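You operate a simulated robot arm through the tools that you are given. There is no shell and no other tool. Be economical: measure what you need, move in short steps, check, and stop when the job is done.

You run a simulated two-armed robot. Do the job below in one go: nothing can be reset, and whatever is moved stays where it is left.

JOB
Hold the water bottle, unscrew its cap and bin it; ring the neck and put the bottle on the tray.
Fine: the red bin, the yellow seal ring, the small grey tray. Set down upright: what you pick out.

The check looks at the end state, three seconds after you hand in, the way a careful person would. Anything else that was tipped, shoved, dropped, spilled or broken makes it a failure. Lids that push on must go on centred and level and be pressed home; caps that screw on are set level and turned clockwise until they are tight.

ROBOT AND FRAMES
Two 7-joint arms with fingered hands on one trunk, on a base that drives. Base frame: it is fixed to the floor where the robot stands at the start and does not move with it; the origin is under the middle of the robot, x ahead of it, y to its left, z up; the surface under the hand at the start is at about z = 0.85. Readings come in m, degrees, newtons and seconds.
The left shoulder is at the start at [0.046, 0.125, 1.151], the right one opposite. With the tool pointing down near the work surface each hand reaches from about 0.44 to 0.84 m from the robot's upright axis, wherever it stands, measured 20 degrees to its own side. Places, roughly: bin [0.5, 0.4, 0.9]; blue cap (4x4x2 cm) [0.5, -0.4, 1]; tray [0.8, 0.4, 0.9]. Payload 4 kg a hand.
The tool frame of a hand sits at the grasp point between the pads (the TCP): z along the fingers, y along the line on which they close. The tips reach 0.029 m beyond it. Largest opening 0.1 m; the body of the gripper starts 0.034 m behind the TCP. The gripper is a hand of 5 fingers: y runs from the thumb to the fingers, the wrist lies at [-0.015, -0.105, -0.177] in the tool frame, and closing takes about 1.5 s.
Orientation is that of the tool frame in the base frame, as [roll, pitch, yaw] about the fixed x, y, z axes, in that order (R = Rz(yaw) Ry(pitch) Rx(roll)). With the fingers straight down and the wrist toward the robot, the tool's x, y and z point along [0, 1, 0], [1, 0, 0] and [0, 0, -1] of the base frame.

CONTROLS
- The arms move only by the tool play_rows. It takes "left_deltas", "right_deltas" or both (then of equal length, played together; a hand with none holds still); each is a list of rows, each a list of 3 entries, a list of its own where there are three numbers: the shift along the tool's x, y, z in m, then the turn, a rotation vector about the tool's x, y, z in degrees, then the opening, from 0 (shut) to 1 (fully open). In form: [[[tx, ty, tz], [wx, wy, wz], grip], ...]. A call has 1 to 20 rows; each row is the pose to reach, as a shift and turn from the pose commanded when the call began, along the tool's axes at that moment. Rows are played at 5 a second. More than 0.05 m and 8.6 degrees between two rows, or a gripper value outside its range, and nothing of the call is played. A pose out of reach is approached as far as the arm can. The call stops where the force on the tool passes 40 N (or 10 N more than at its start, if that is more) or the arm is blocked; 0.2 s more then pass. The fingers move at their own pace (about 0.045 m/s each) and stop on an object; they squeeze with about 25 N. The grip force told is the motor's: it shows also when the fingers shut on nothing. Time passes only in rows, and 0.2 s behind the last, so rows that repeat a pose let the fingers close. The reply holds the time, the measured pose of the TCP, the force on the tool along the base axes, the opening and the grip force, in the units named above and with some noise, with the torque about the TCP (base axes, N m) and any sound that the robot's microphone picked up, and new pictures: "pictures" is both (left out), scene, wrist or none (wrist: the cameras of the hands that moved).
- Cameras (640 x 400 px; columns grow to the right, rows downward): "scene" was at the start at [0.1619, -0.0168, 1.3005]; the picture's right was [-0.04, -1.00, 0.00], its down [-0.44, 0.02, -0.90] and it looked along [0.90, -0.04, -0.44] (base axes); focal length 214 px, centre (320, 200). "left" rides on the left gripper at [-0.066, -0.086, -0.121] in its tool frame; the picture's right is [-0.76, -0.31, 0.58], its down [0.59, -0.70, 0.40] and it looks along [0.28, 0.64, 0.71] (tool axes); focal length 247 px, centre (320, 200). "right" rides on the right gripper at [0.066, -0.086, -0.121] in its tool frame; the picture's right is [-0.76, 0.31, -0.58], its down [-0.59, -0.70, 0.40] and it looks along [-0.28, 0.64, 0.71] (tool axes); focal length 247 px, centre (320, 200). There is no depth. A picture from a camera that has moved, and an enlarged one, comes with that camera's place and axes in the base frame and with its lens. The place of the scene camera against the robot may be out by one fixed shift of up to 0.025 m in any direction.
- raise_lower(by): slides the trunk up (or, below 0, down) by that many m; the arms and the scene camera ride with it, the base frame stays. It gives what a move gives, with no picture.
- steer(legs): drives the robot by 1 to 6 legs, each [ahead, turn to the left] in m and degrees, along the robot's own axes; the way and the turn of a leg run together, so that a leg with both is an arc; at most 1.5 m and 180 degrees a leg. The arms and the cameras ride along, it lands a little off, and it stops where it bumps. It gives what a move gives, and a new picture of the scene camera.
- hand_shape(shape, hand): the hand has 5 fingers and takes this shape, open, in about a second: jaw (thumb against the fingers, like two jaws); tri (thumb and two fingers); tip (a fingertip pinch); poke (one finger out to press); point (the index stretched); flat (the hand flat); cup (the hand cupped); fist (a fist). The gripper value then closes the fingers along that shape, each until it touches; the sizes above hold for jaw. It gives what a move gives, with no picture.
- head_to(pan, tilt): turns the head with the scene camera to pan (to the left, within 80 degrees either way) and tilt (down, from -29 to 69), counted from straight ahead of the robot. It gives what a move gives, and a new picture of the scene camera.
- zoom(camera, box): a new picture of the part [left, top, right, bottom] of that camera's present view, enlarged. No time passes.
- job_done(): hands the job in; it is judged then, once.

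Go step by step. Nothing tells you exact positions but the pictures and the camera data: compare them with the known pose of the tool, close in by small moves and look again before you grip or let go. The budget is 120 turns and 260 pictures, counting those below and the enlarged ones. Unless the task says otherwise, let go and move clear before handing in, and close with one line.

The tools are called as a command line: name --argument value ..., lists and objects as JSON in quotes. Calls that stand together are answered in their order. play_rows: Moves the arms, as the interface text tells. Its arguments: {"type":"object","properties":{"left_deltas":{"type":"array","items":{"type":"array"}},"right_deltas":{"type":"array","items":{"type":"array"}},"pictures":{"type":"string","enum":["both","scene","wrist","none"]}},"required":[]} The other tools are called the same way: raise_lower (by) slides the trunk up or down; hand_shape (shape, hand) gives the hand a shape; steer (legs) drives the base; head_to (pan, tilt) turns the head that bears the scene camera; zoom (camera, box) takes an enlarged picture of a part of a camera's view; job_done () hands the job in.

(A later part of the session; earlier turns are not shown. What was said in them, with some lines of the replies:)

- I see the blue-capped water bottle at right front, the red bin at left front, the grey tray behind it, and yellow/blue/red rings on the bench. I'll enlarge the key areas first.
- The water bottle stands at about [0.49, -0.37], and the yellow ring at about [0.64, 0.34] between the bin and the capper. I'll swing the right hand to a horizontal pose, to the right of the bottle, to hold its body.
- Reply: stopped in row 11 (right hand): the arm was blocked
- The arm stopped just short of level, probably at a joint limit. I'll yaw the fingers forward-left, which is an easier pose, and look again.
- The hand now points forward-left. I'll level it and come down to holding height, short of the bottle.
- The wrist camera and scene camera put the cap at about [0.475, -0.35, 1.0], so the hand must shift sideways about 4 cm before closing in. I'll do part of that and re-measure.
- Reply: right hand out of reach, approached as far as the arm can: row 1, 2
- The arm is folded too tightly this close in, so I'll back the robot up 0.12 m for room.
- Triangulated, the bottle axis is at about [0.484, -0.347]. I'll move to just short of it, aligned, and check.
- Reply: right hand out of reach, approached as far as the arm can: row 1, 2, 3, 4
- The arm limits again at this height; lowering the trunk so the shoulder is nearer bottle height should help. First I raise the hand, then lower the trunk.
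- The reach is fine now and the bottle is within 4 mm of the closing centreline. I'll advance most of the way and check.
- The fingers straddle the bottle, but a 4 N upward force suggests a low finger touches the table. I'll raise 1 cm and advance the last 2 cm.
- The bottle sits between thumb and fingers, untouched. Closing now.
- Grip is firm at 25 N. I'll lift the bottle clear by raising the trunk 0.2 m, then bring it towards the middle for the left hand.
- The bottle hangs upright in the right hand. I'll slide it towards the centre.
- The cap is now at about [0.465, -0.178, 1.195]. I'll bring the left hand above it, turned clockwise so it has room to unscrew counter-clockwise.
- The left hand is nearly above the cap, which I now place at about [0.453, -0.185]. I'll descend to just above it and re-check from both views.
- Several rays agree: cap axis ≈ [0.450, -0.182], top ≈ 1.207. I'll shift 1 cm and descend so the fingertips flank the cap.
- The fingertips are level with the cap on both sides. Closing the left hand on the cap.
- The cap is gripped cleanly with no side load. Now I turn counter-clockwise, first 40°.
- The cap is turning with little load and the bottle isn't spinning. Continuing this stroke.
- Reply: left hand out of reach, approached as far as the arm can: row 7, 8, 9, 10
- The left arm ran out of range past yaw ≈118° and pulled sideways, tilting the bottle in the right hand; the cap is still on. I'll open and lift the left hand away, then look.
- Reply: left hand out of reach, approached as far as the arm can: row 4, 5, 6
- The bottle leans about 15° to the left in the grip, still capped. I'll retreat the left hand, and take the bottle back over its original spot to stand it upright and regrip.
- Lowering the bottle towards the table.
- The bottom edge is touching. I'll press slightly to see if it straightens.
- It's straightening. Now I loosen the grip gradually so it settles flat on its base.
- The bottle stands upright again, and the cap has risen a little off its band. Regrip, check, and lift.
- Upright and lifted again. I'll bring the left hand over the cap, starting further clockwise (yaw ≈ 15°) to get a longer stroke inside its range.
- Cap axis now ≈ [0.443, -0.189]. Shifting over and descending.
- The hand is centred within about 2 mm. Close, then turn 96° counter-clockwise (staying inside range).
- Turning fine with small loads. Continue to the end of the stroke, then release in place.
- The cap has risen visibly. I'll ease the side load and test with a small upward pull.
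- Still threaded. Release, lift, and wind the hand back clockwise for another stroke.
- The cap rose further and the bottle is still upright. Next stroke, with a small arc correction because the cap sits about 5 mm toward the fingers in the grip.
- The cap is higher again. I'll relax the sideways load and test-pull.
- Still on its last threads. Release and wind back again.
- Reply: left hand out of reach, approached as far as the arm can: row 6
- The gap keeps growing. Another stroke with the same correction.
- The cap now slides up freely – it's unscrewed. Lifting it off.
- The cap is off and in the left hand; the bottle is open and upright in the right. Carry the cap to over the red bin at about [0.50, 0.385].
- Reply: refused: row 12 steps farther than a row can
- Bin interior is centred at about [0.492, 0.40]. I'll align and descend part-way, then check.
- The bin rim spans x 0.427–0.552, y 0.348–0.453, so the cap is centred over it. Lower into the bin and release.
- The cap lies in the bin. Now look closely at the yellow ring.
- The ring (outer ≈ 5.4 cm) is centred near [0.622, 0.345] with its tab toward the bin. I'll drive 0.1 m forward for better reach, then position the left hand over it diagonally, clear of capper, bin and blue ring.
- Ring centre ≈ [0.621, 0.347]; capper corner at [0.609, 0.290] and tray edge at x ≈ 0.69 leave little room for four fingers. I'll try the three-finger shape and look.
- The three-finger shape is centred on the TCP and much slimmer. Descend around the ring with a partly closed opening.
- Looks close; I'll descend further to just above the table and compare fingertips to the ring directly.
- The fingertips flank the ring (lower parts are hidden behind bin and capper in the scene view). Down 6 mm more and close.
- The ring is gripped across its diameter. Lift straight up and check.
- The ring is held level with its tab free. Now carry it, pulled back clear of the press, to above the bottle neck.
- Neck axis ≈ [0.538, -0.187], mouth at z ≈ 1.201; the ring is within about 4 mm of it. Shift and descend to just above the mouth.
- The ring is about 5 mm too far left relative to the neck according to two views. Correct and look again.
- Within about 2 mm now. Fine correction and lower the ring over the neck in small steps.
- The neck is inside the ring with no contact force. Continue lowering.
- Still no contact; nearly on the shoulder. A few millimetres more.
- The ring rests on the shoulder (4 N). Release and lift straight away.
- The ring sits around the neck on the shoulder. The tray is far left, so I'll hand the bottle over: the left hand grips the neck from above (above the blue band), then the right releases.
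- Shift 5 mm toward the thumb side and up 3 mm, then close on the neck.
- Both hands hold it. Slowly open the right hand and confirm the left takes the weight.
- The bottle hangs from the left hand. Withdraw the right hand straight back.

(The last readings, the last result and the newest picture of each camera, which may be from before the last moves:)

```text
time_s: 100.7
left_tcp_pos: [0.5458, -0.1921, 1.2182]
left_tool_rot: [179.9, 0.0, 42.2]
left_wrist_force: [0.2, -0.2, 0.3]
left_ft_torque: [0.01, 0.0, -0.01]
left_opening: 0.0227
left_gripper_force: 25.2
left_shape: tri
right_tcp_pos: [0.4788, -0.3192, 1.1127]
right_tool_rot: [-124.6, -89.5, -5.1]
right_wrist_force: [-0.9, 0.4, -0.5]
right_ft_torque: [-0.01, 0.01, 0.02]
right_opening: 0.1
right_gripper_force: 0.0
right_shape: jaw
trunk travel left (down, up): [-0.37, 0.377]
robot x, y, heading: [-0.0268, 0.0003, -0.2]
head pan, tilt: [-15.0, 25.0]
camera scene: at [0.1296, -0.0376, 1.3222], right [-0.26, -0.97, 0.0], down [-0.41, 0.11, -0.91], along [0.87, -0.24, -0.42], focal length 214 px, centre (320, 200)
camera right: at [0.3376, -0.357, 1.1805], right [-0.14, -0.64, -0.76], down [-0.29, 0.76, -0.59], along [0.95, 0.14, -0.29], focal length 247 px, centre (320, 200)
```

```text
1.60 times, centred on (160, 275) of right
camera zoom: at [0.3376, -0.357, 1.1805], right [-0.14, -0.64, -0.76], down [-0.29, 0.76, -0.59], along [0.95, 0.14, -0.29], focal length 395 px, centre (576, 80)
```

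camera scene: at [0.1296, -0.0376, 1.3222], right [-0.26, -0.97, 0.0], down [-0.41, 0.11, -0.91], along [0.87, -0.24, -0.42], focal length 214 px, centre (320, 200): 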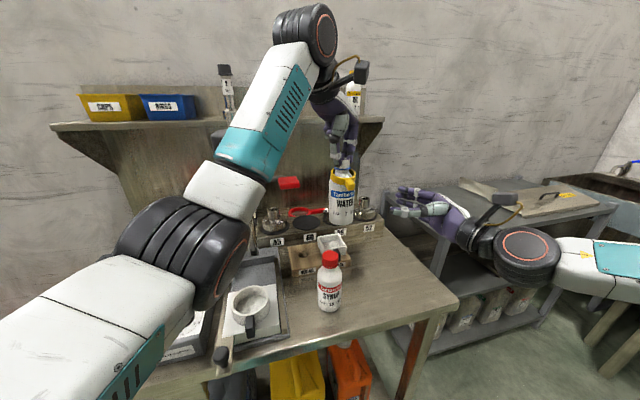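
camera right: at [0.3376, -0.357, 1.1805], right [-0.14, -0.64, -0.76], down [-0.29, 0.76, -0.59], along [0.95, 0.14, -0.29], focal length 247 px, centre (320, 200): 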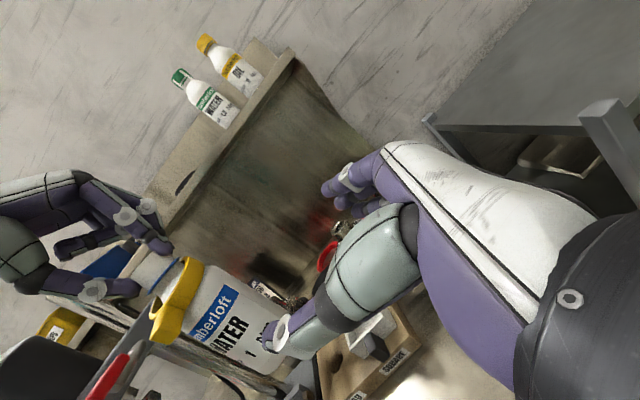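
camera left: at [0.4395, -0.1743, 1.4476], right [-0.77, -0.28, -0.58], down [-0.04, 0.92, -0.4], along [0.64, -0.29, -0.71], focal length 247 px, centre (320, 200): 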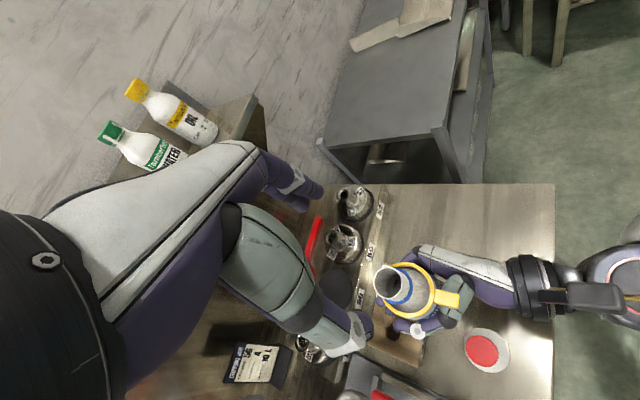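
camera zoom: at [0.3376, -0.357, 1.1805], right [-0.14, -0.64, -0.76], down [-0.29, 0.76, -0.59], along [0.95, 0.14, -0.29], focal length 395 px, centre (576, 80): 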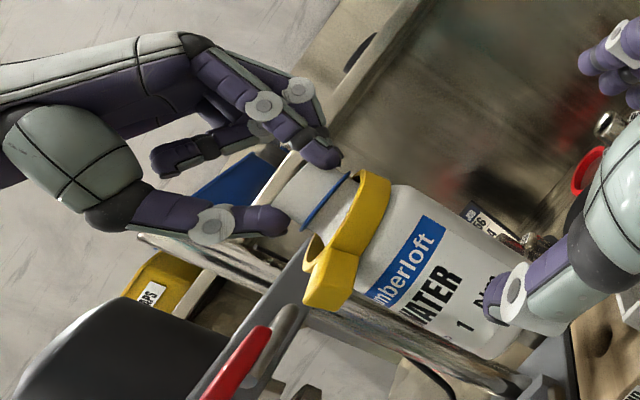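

The bottle hangs upright from the left hand with the ring on. Carry it back and left, clear of the press, toward the tray.

play_rows --left_deltas '[[[-0.0222, -0.0201, -0.02], [0, 0, 0], 0], [[-0.031, -0.0551, -0.03], [0, 0, 0], 0], [[-0.0224, -0.0944, -0.03], [0, 0, 0], 0], [[0.0041, -0.1311, -0.03], [0, 0, 0], 0], [[0.0343, -0.1645, -0.03], [0, 0, 0], 0], [[0.0645, -0.1978, -0.03], [0, 0, 0], 0], [[0.0947, -0.2312, -0.03], [0, 0, 0], 0], [[0.1249, -0.2645, -0.03], [0, 0, 0], 0], [[0.1551, -0.2979, -0.03], [0, 0, 0], 0], [[0.1853, -0.3312, -0.03], [0, 0, 0], 0], [[0.2155, -0.3646, -0.03], [0, 0, 0], 0], [[0.2457, -0.3979, -0.03], [0, 0, 0], 0], [[0.2762, -0.4242, -0.03], [0, 0, 0], 0], [[0.3179, -0.4404, -0.03], [0, 0, 0], 0], [[0.3528, -0.4492, -0.03], [0, 0, 0], 0], [[0.3528, -0.4492, -0.03], [0, 0, 0], 0]]' --pictures "wrist"

head_to --pan 25 --tilt 25

```text
time_s: 104.1
left_tcp_pos: [0.5037, 0.3804, 1.2462]
left_tool_rot: [180.0, 0.0, 42.2]
left_wrist_force: [0.7, 0.4, -3.3]
left_ft_torque: [0.03, -0.01, 0.03]
left_opening: 0.0224
left_gripper_force: 25.1
left_shape: tri
right_tcp_pos: [0.4794, -0.3194, 1.1126]
right_tool_rot: [-128.1, -89.6, -1.9]
right_wrist_force: [0.6, 0.0, 0.2]
right_ft_torque: [-0.01, 0.02, -0.01]
right_opening: 0.0999
right_gripper_force: 0.0
right_shape: jaw
trunk travel left (down, up): [-0.37, 0.377]
robot x, y, heading: [-0.0267, -0.0011, -0.0]
head pan, tilt: [-15.0, 25.0]
camera left: at [0.3975, 0.4017, 1.3679], right [-0.77, -0.28, -0.58], down [-0.04, 0.92, -0.4], along [0.64, -0.29, -0.71], focal length 247 px, centre (320, 200)
```

left: 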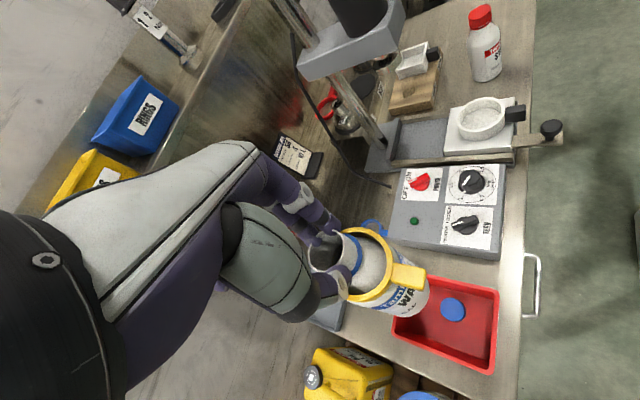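

```text
time_s: 105.2
left_tcp_pos: [0.5031, 0.3793, 1.245]
left_tool_rot: [-180.0, 0.0, 42.2]
left_wrist_force: [-0.3, 0.0, -3.1]
left_ft_torque: [-0.02, -0.03, -0.04]
left_opening: 0.0226
left_gripper_force: 25.5
left_shape: tri
right_tcp_pos: [0.4793, -0.3207, 1.1125]
right_tool_rot: [-114.5, -89.6, -15.4]
right_wrist_force: [-0.2, -0.8, -0.1]
right_ft_torque: [-0.02, -0.01, 0.04]
right_opening: 0.0998
right_gripper_force: 0.0
right_shape: jaw
trunk travel left (down, up): [-0.37, 0.377]
robot x, y, heading: [-0.0248, 0.0003, -0.2]
head pan, tilt: [25.0, 25.0]
camera scene: at [0.1238, 0.0259, 1.3222], right [0.42, -0.91, 0.0], down [-0.38, -0.18, -0.91], along [0.82, 0.38, -0.42], focal length 214 px, centre (320, 200)
```

scene: 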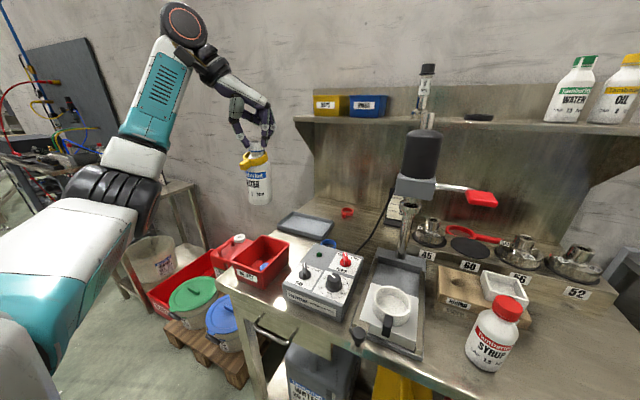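

The left wrist now shows the bottle's 3 N weight. I'll drive a few centimetres forward to the starting distance, then extend toward the tray with a straighter wrist.

steer --legs '[[0.045, 0]]'

play_rows --left_deltas '[[[0.015, 0.013, 0], [0, 0, -6], 0], [[0.035, 0.03, 0], [0, 0, -12], 0], [[0.06, 0.055, 0], [0, 0, -18], 0], [[0.085, 0.08, 0], [0, 0, -24], 0], [[0.1, 0.095, 0], [0, 0, -30], 0], [[0.1, 0.095, 0], [0, 0, -30], 0]]' --pictures "both"

```text
time_s: 106.1
left_tcp_pos: [0.5458, 0.3789, 1.2456]
left_tool_rot: [-180.0, 0.0, 42.3]
left_wrist_force: [-0.2, 0.6, -3.5]
left_ft_torque: [-0.01, 0.01, 0.01]
left_opening: 0.0225
left_gripper_force: 24.9
left_shape: tri
right_tcp_pos: [0.5225, -0.3207, 1.1153]
right_tool_rot: [-117.4, -89.6, -12.6]
right_wrist_force: [1.1, -0.6, 0.6]
right_ft_torque: [-0.02, 0.01, -0.04]
right_opening: 0.0997
right_gripper_force: 0.1
right_shape: jaw
trunk travel left (down, up): [-0.37, 0.377]
robot x, y, heading: [0.0157, 0.0008, -0.3]
head pan, tilt: [25.0, 25.0]
camera scene: at [0.1661, 0.0259, 1.3223], right [0.42, -0.91, 0.0], down [-0.38, -0.18, -0.91], along [0.82, 0.38, -0.42], focal length 214 px, centre (320, 200)
```

scene: 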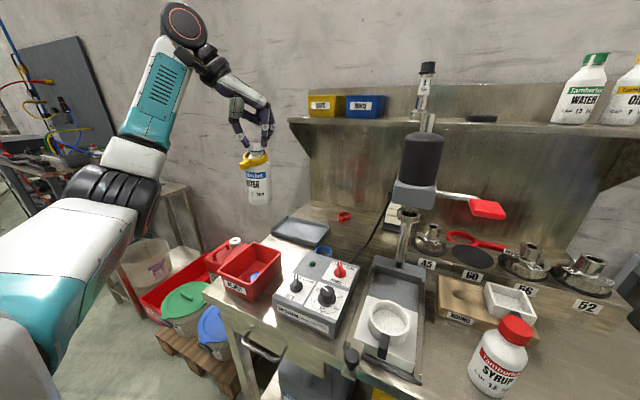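

```text
time_s: 107.5
left_tcp_pos: [0.6853, 0.3764, 1.2465]
left_tool_rot: [-180.0, 0.1, 72.3]
left_wrist_force: [0.0, 0.3, -2.8]
left_ft_torque: [0.02, -0.04, 0.02]
left_opening: 0.0229
left_gripper_force: 25.2
left_shape: tri
right_tcp_pos: [0.5231, -0.3207, 1.1136]
right_tool_rot: [-124.9, -89.7, -5.0]
right_wrist_force: [0.2, -0.5, 0.5]
right_ft_torque: [-0.02, 0.01, 0.02]
right_opening: 0.1
right_gripper_force: 0.2
right_shape: jaw
trunk travel left (down, up): [-0.37, 0.377]
robot x, y, heading: [0.0184, 0.0013, -0.2]
head pan, tilt: [25.0, 25.0]
camera scene: at [0.1665, 0.0262, 1.3222], right [0.42, -0.91, 0.0], down [-0.38, -0.18, -0.91], along [0.82, 0.38, -0.42], focal length 214 px, centre (320, 200)
camera left: at [0.5843, 0.3419, 1.3679], right [-0.52, -0.63, -0.58], down [-0.49, 0.77, -0.4], along [0.7, 0.07, -0.71], focal length 247 px, centre (320, 200)
```

scene: 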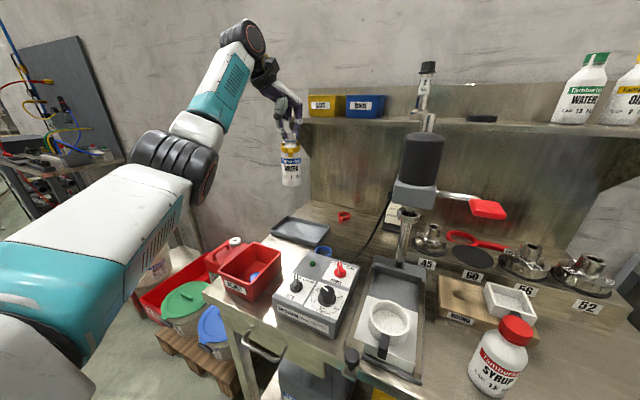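
left: 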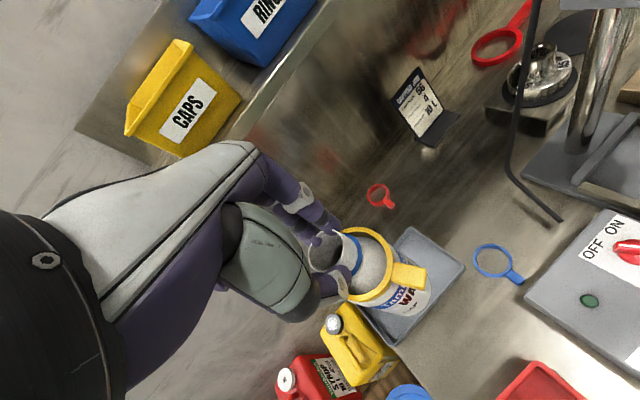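

The tray spans x 0.695–0.822, y 0.30–0.483. Move the bottle over its centre, still high.

play_rows --left_deltas '[[[0.01, 0.022, 0], [0, 0, 0], 0], [[0.021, 0.044, 0.01], [0, 0, 0], 0], [[0.0314, 0.0656, 0.03], [0, 0, 0], 0], [[0.0314, 0.0656, 0.06], [0, 0, 0], 0], [[0.0314, 0.0656, 0.06], [0, 0, 0], 0]]' --pictures "both"

zoom --camera "left" --box '[260, 200, 480, 380]'

zoom --camera "scene" --box '[250, 110, 370, 260]'

```text
time_s: 108.7
left_tcp_pos: [0.7454, 0.3833, 1.1808]
left_tool_rot: [179.9, 0.0, 72.2]
left_wrist_force: [0.0, -0.3, -2.4]
left_ft_torque: [-0.01, -0.01, 0.0]
left_opening: 0.0226
left_gripper_force: 25.3
left_shape: tri
left hand out of reach, approached as far as the arm can: row 2, 3, 4, 5
right_tcp_pos: [0.5224, -0.3211, 1.1141]
right_tool_rot: [-115.5, -89.6, -14.4]
right_wrist_force: [-0.2, 0.4, -0.4]
right_ft_torque: [-0.01, -0.03, 0.02]
right_opening: 0.1
right_gripper_force: 0.0
right_shape: jaw
trunk travel left (down, up): [-0.37, 0.377]
robot x, y, heading: [0.0185, 0.0004, -0.3]
head pan, tilt: [25.0, 25.0]
camera scene: at [0.1664, 0.0252, 1.3223], right [0.42, -0.91, 0.0], down [-0.38, -0.18, -0.91], along [0.82, 0.38, -0.42], focal length 214 px, centre (320, 200)
camera left: at [0.6446, 0.3492, 1.304], right [-0.52, -0.63, -0.58], down [-0.49, 0.78, -0.4], along [0.7, 0.07, -0.71], focal length 247 px, centre (320, 200)
```

scene: 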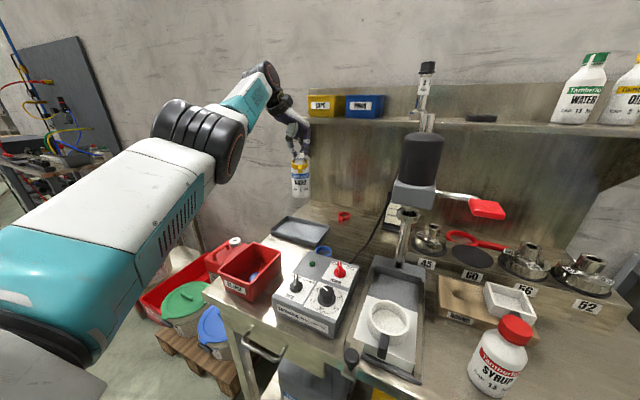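
left: 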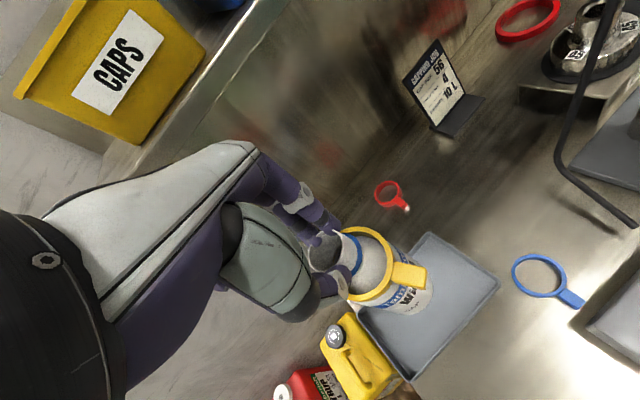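

```text
2.22 times, centred on (370, 290) of left
camera zoom: at [0.6446, 0.3492, 1.304], right [-0.52, -0.63, -0.58], down [-0.49, 0.78, -0.4], along [0.7, 0.07, -0.71], focal length 549 px, centre (209, 0)
```

zoom: 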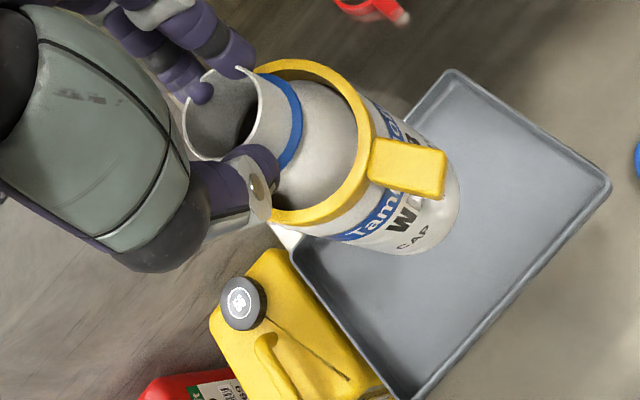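

```text
2.67 times, centred on (310, 185) of scene
camera zoom: at [0.1664, 0.0252, 1.3223], right [0.42, -0.91, 0.0], down [-0.38, -0.18, -0.91], along [0.82, 0.38, -0.42], focal length 572 px, centre (347, 240)
```

zoom: 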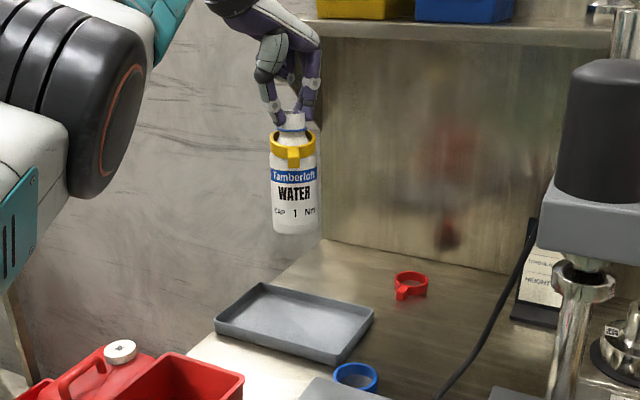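

The bottle hangs upright over the tray; reach improves lower down. Lower to a few centimetres above the tray.

play_rows --left_deltas '[[[0, 0, 0.03], [0, 0, 0], 0], [[0, 0, 0.06], [0, 0, 0], 0], [[0, 0, 0.09], [0, 0, 0], 0], [[0, 0, 0.12], [0, 0, 0], 0], [[0, 0, 0.12], [0, 0, 0], 0]]' --pictures "none"

zoom --camera "left" --box '[260, 200, 480, 380]'

zoom --camera "scene" --box '[250, 130, 370, 260]'

```text
time_s: 109.9
left_tcp_pos: [0.7449, 0.383, 1.063]
left_tool_rot: [-179.9, 0.0, 72.3]
left_wrist_force: [-0.3, -0.2, -2.1]
left_ft_torque: [0.01, -0.04, 0.01]
left_opening: 0.0226
left_gripper_force: 24.9
left_shape: tri
right_tcp_pos: [0.5233, -0.3205, 1.1133]
right_tool_rot: [-99.2, -89.5, -30.8]
right_wrist_force: [0.3, 0.6, 1.3]
right_ft_torque: [0.0, 0.01, 0.01]
right_opening: 0.0999
right_gripper_force: 0.1
right_shape: jaw
trunk travel left (down, up): [-0.37, 0.377]
robot x, y, heading: [0.0169, -0.0028, -0.2]
head pan, tilt: [25.0, 25.0]
```

```text
2.22 times, centred on (370, 290) of left
camera zoom: at [0.6429, 0.3493, 1.1852], right [-0.52, -0.63, -0.58], down [-0.49, 0.78, -0.4], along [0.7, 0.07, -0.71], focal length 549 px, centre (209, 0)
```

zoom: 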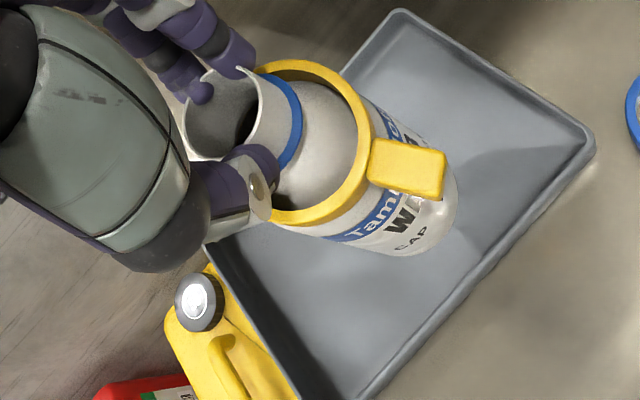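

```text
3.08 times, centred on (310, 195) of scene
camera zoom: at [0.1665, 0.0257, 1.3223], right [0.42, -0.91, 0.0], down [-0.38, -0.18, -0.91], along [0.82, 0.38, -0.42], focal length 660 px, centre (351, 215)
```

zoom: 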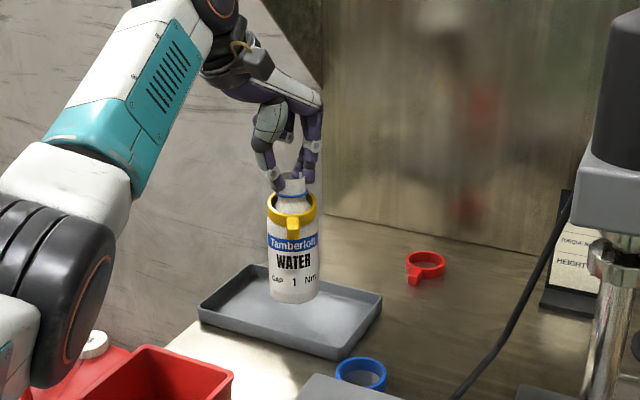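

The bottle is about 4 cm above the tray. Nudge 1 cm further in and lower toward contact.

play_rows --left_deltas '[[[0.004, 0.006, 0.01], [0, 0, 0], 0], [[0.0075, 0.011, 0.02], [0, 0, 0], 0], [[0.0075, 0.011, 0.03], [0, 0, 0], 0]]' --pictures "none"

zoom --camera "left" --box '[260, 200, 480, 380]'

zoom --camera "scene" --box '[250, 130, 370, 260]'

```text
time_s: 110.7
left_tcp_pos: [0.7594, 0.388, 1.034]
left_tool_rot: [-180.0, 0.0, 72.3]
left_wrist_force: [-0.2, 0.9, -3.1]
left_ft_torque: [0.02, -0.03, 0.0]
left_opening: 0.0228
left_gripper_force: 25.2
left_shape: tri
right_tcp_pos: [0.5224, -0.3198, 1.114]
right_tool_rot: [-112.7, -89.5, -17.2]
right_wrist_force: [-0.6, 0.0, 0.3]
right_ft_torque: [0.0, -0.03, -0.02]
right_opening: 0.0995
right_gripper_force: 0.1
right_shape: jaw
trunk travel left (down, up): [-0.37, 0.377]
robot x, y, heading: [0.0147, -0.0005, -0.2]
head pan, tilt: [25.0, 25.0]
```

```text
2.22 times, centred on (370, 290) of left
camera zoom: at [0.6577, 0.3536, 1.1548], right [-0.52, -0.63, -0.58], down [-0.49, 0.78, -0.4], along [0.7, 0.07, -0.71], focal length 549 px, centre (209, 0)
```

zoom: 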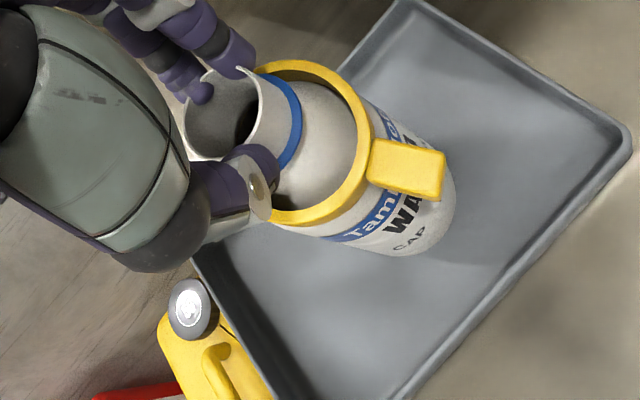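

```text
3.08 times, centred on (310, 195) of scene
camera zoom: at [0.1668, 0.026, 1.3221], right [0.42, -0.91, 0.0], down [-0.38, -0.18, -0.91], along [0.82, 0.38, -0.42], focal length 660 px, centre (351, 215)
```

zoom: 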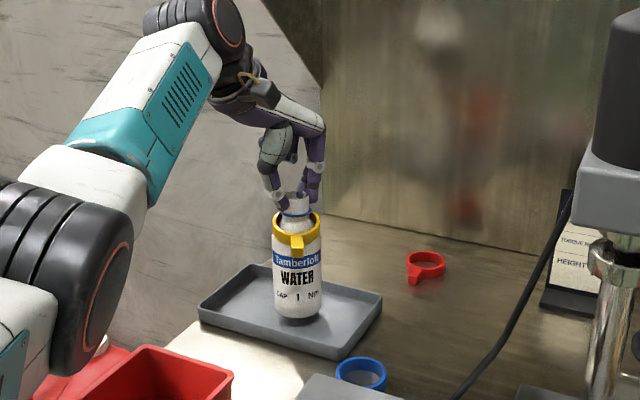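

Well centred on the tray. Lower in small steps until the tray takes the weight.

play_rows --left_deltas '[[[0, 0, 0.004], [0, 0, 0], 0], [[0, 0, 0.007], [0, 0, 0], 0], [[0, 0, 0.009], [0, 0, 0], 0]]' --pictures "none"

```text
time_s: 111.5
left_tcp_pos: [0.7591, 0.3877, 1.0233]
left_tool_rot: [-180.0, 0.0, 72.2]
left_wrist_force: [-0.2, 0.4, -3.3]
left_ft_torque: [-0.02, -0.04, -0.01]
left_opening: 0.0226
left_gripper_force: 25.0
left_shape: tri
right_tcp_pos: [0.5214, -0.3202, 1.1132]
right_tool_rot: [-112.5, -89.6, -17.4]
right_wrist_force: [1.3, 0.6, -0.7]
right_ft_torque: [0.04, 0.02, 0.02]
right_opening: 0.0998
right_gripper_force: 0.0
right_shape: jaw
trunk travel left (down, up): [-0.37, 0.377]
robot x, y, heading: [0.0145, -0.0032, -0.3]
head pan, tilt: [25.0, 25.0]
```

play_rows --left_deltas '[[[0, 0, 0.002], [0, 0, 0], 0], [[0, 0, 0.004], [0, 0, 0], 0]]' --pictures "none"

zoom --camera "scene" --box '[270, 160, 340, 230]'

```text
time_s: 112.1
left_tcp_pos: [0.7584, 0.3882, 1.021]
left_tool_rot: [179.9, 0.0, 72.1]
left_wrist_force: [-1.0, -0.5, -2.4]
left_ft_torque: [-0.01, -0.04, 0.01]
left_opening: 0.0227
left_gripper_force: 25.0
left_shape: tri
right_tcp_pos: [0.5222, -0.32, 1.1135]
right_tool_rot: [-107.9, -89.5, -21.9]
right_wrist_force: [-0.4, 0.5, -0.2]
right_ft_torque: [0.0, 0.02, 0.0]
right_opening: 0.1001
right_gripper_force: 0.0
right_shape: jaw
trunk travel left (down, up): [-0.37, 0.377]
robot x, y, heading: [0.0175, 0.0002, -0.3]
head pan, tilt: [25.0, 25.0]
```

```text
5.71 times, centred on (305, 195) of scene
camera zoom: at [0.1664, 0.0257, 1.3222], right [0.42, -0.91, 0.0], down [-0.38, -0.18, -0.91], along [0.82, 0.38, -0.42], focal length 1226 px, centre (406, 229)
```

zoom: 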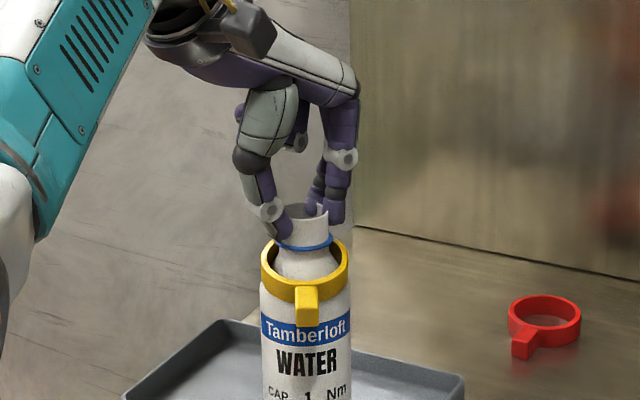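

play_rows --left_deltas '[[[0, 0, 0.002], [0, 0, 0], 0], [[0, 0, 0.004], [0, 0, 0], 0]]' --pictures "none"

zoom --camera "scene" --box '[270, 170, 340, 250]'

```text
time_s: 112.7
left_tcp_pos: [0.759, 0.3868, 1.0187]
left_tool_rot: [179.7, 0.0, 72.2]
left_wrist_force: [-1.9, -0.2, 8.7]
left_ft_torque: [0.02, 0.08, -0.02]
left_opening: 0.0235
left_gripper_force: 25.5
left_shape: tri
right_tcp_pos: [0.5203, -0.3209, 1.1143]
right_tool_rot: [-112.7, -89.7, -17.3]
right_wrist_force: [0.0, 0.0, 0.1]
right_ft_torque: [-0.01, 0.0, -0.04]
right_opening: 0.0998
right_gripper_force: 0.2
right_shape: jaw
trunk travel left (down, up): [-0.37, 0.377]
robot x, y, heading: [0.016, -0.0015, -0.1]
head pan, tilt: [25.0, 25.0]
```

```text
5.00 times, centred on (305, 210) of scene
camera zoom: at [0.165, 0.0251, 1.3226], right [0.42, -0.91, 0.0], down [-0.38, -0.18, -0.91], along [0.82, 0.38, -0.42], focal length 1072 px, centre (395, 150)
```

zoom: 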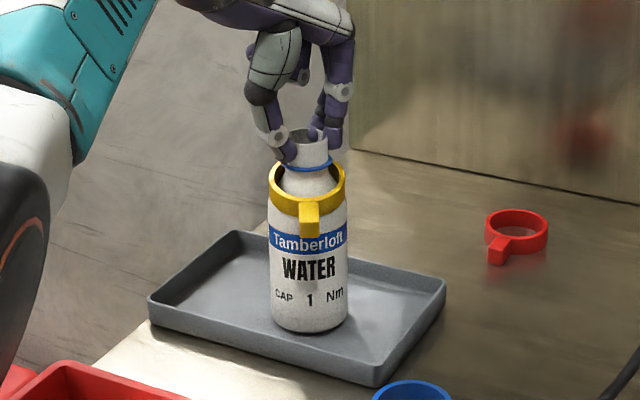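

The bottle now stands on the tray (8.7 N contact). Ease off, open slowly and lift straight up.

play_rows --left_deltas '[[[0, 0, -0.001], [0, 0, 0], 0.15], [[0, 0, -0.0015], [0, 0, 0], 0.25], [[0, 0, -0.0015], [0, 0, 0], 0.35], [[0, 0, -0.0015], [0, 0, 0], 0.5], [[0, 0, -0.0015], [0, 0, 0], 0.65], [[0, 0, -0.0015], [0, 0, 0], 0.65], [[0, 0, -0.02], [0, 0, 0], 0.65], [[0, 0, -0.05], [0, 0, 0], 0.65], [[0, 0, -0.09], [0, 0, 0], 0.65], [[0, 0, -0.13], [0, 0, 0], 0.65]]' --pictures "both"

zoom --camera "scene" --box '[230, 150, 360, 280]'

```text
time_s: 114.9
left_tcp_pos: [0.7538, 0.3855, 1.1471]
left_tool_rot: [180.0, 0.0, 72.2]
left_wrist_force: [0.4, -0.6, -0.1]
left_ft_torque: [0.03, -0.03, 0.08]
left_opening: 0.0649
left_gripper_force: 0.0
left_shape: tri
right_tcp_pos: [0.52, -0.3214, 1.1144]
right_tool_rot: [-101.8, -89.8, -28.0]
right_wrist_force: [0.0, 0.1, -1.1]
right_ft_torque: [-0.03, -0.01, 0.0]
right_opening: 0.1001
right_gripper_force: 0.1
right_shape: jaw
trunk travel left (down, up): [-0.37, 0.377]
robot x, y, heading: [0.0171, -0.0007, -0.2]
head pan, tilt: [25.0, 25.0]
camera scene: at [0.165, 0.0247, 1.3225], right [0.42, -0.91, 0.0], down [-0.38, -0.18, -0.91], along [0.82, 0.38, -0.42], focal length 214 px, centre (320, 200)
camera left: at [0.6526, 0.3511, 1.2693], right [-0.52, -0.63, -0.58], down [-0.49, 0.78, -0.4], along [0.7, 0.07, -0.71], focal length 247 px, centre (320, 200)
```

scene: 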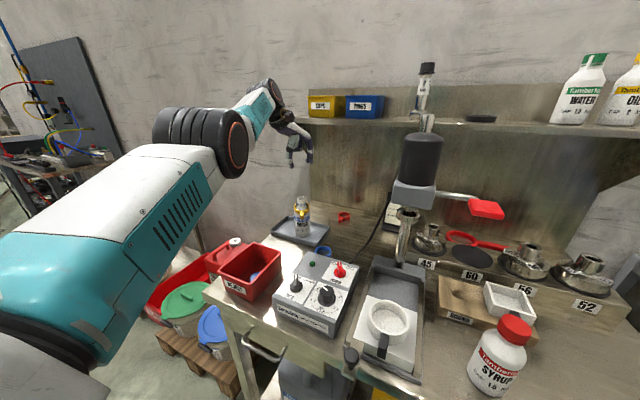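
left: 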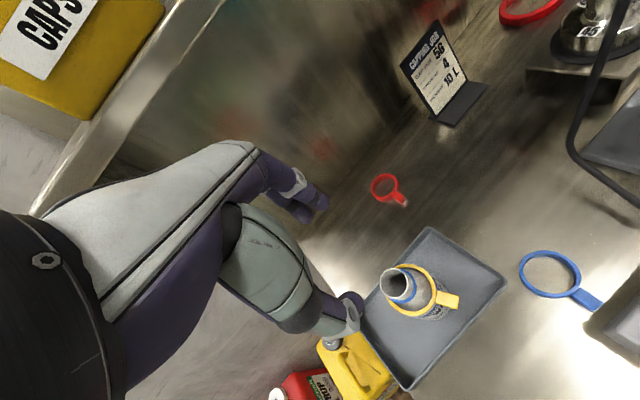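

```text
3.08 times, centred on (295, 215) of scene
camera zoom: at [0.165, 0.0247, 1.3225], right [0.42, -0.91, 0.0], down [-0.38, -0.18, -0.91], along [0.82, 0.38, -0.42], focal length 660 px, centre (397, 154)
```

zoom: 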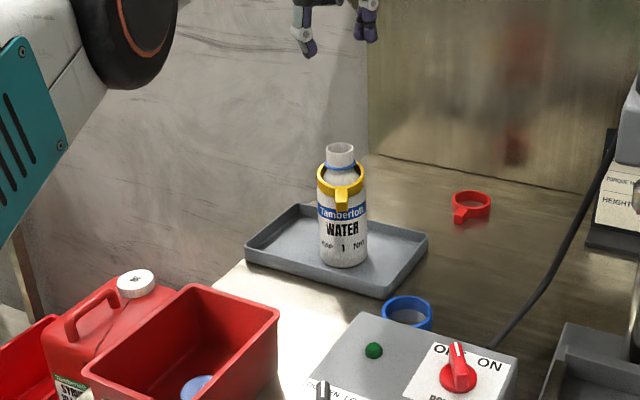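

The bottle stands upright on the tray. Check the ring closely before handing in.

zoom --camera "scene" --box '[280, 190, 325, 245]'

zoom --camera "left" --box '[350, 220, 520, 390]'

```text
7.27 times, centred on (302, 218) of scene
camera zoom: at [0.165, 0.0247, 1.3225], right [0.42, -0.91, 0.0], down [-0.38, -0.18, -0.91], along [0.82, 0.38, -0.42], focal length 1560 px, centre (447, 73)
```

zoom: 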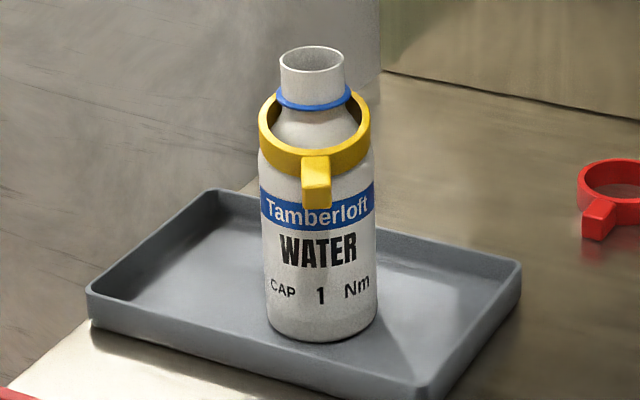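

```text
2.35 times, centred on (435, 305) of left
camera zoom: at [0.6526, 0.3511, 1.2693], right [-0.52, -0.63, -0.58], down [-0.49, 0.78, -0.4], along [0.7, 0.07, -0.71], focal length 581 px, centre (49, -47)
```

zoom: 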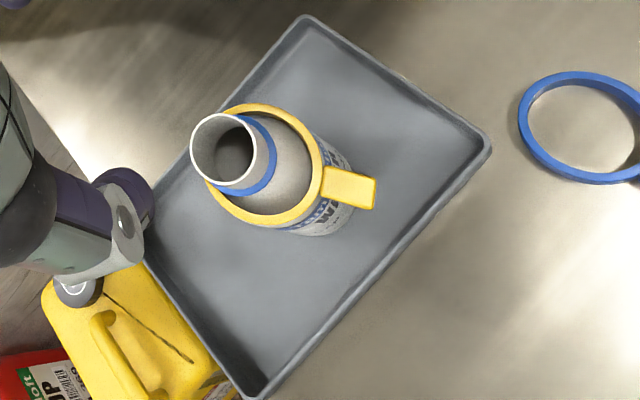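

The ring encircles the neck, resting on the shoulder; the bottle is upright on the tray and the cap is in the bin. Retract the left hand clear and hand in.

play_rows --left_deltas '[[[0, 0, -0.04], [0, 0, 0], 0.65], [[0, -0.04, -0.06], [0, 0, 0], 0.65], [[0, -0.08, -0.06], [0, 0, 0], 0.65], [[0, -0.12, -0.06], [0, 0, 0], 0.65], [[0, -0.16, -0.06], [0, 0, 0], 0.65]]' --pictures "scene"

```text
time_s: 116.1
left_tcp_pos: [0.6784, 0.4701, 1.2387]
left_tool_rot: [-180.0, 0.1, 72.2]
left_wrist_force: [0.4, 0.2, 0.3]
left_ft_torque: [-0.03, -0.02, -0.01]
left_opening: 0.0646
left_gripper_force: 0.0
left_shape: tri
left hand out of reach, approached as far as the arm can: row 1, 2, 3, 4, 5
right_tcp_pos: [0.5215, -0.3208, 1.1124]
right_tool_rot: [-116.3, -89.7, -13.5]
right_wrist_force: [0.7, -0.2, 0.3]
right_ft_torque: [0.01, 0.0, -0.01]
right_opening: 0.1002
right_gripper_force: 0.1
right_shape: jaw
trunk travel left (down, up): [-0.37, 0.377]
robot x, y, heading: [0.0146, -0.002, -0.2]
head pan, tilt: [25.0, 25.0]
camera scene: at [0.1662, 0.0256, 1.3223], right [0.42, -0.91, 0.0], down [-0.38, -0.18, -0.91], along [0.82, 0.38, -0.42], focal length 214 px, centre (320, 200)
```

scene: 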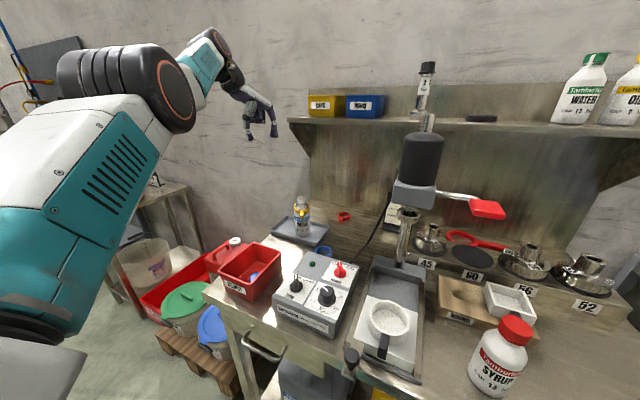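

Both hands are clear and everything else is in place; handing in.

job_done

```text
The job is handed in.
```

The job is handed in: the blue cap is in the red bin, the yellow ring is around the water bottle's neck, and the bottle stands upright and open on the small grey tray. The ring lies slightly tilted on the shoulder, and the bottle tipped about 15° in the grip once, still capped, so I set it back on the table and gripped it again.
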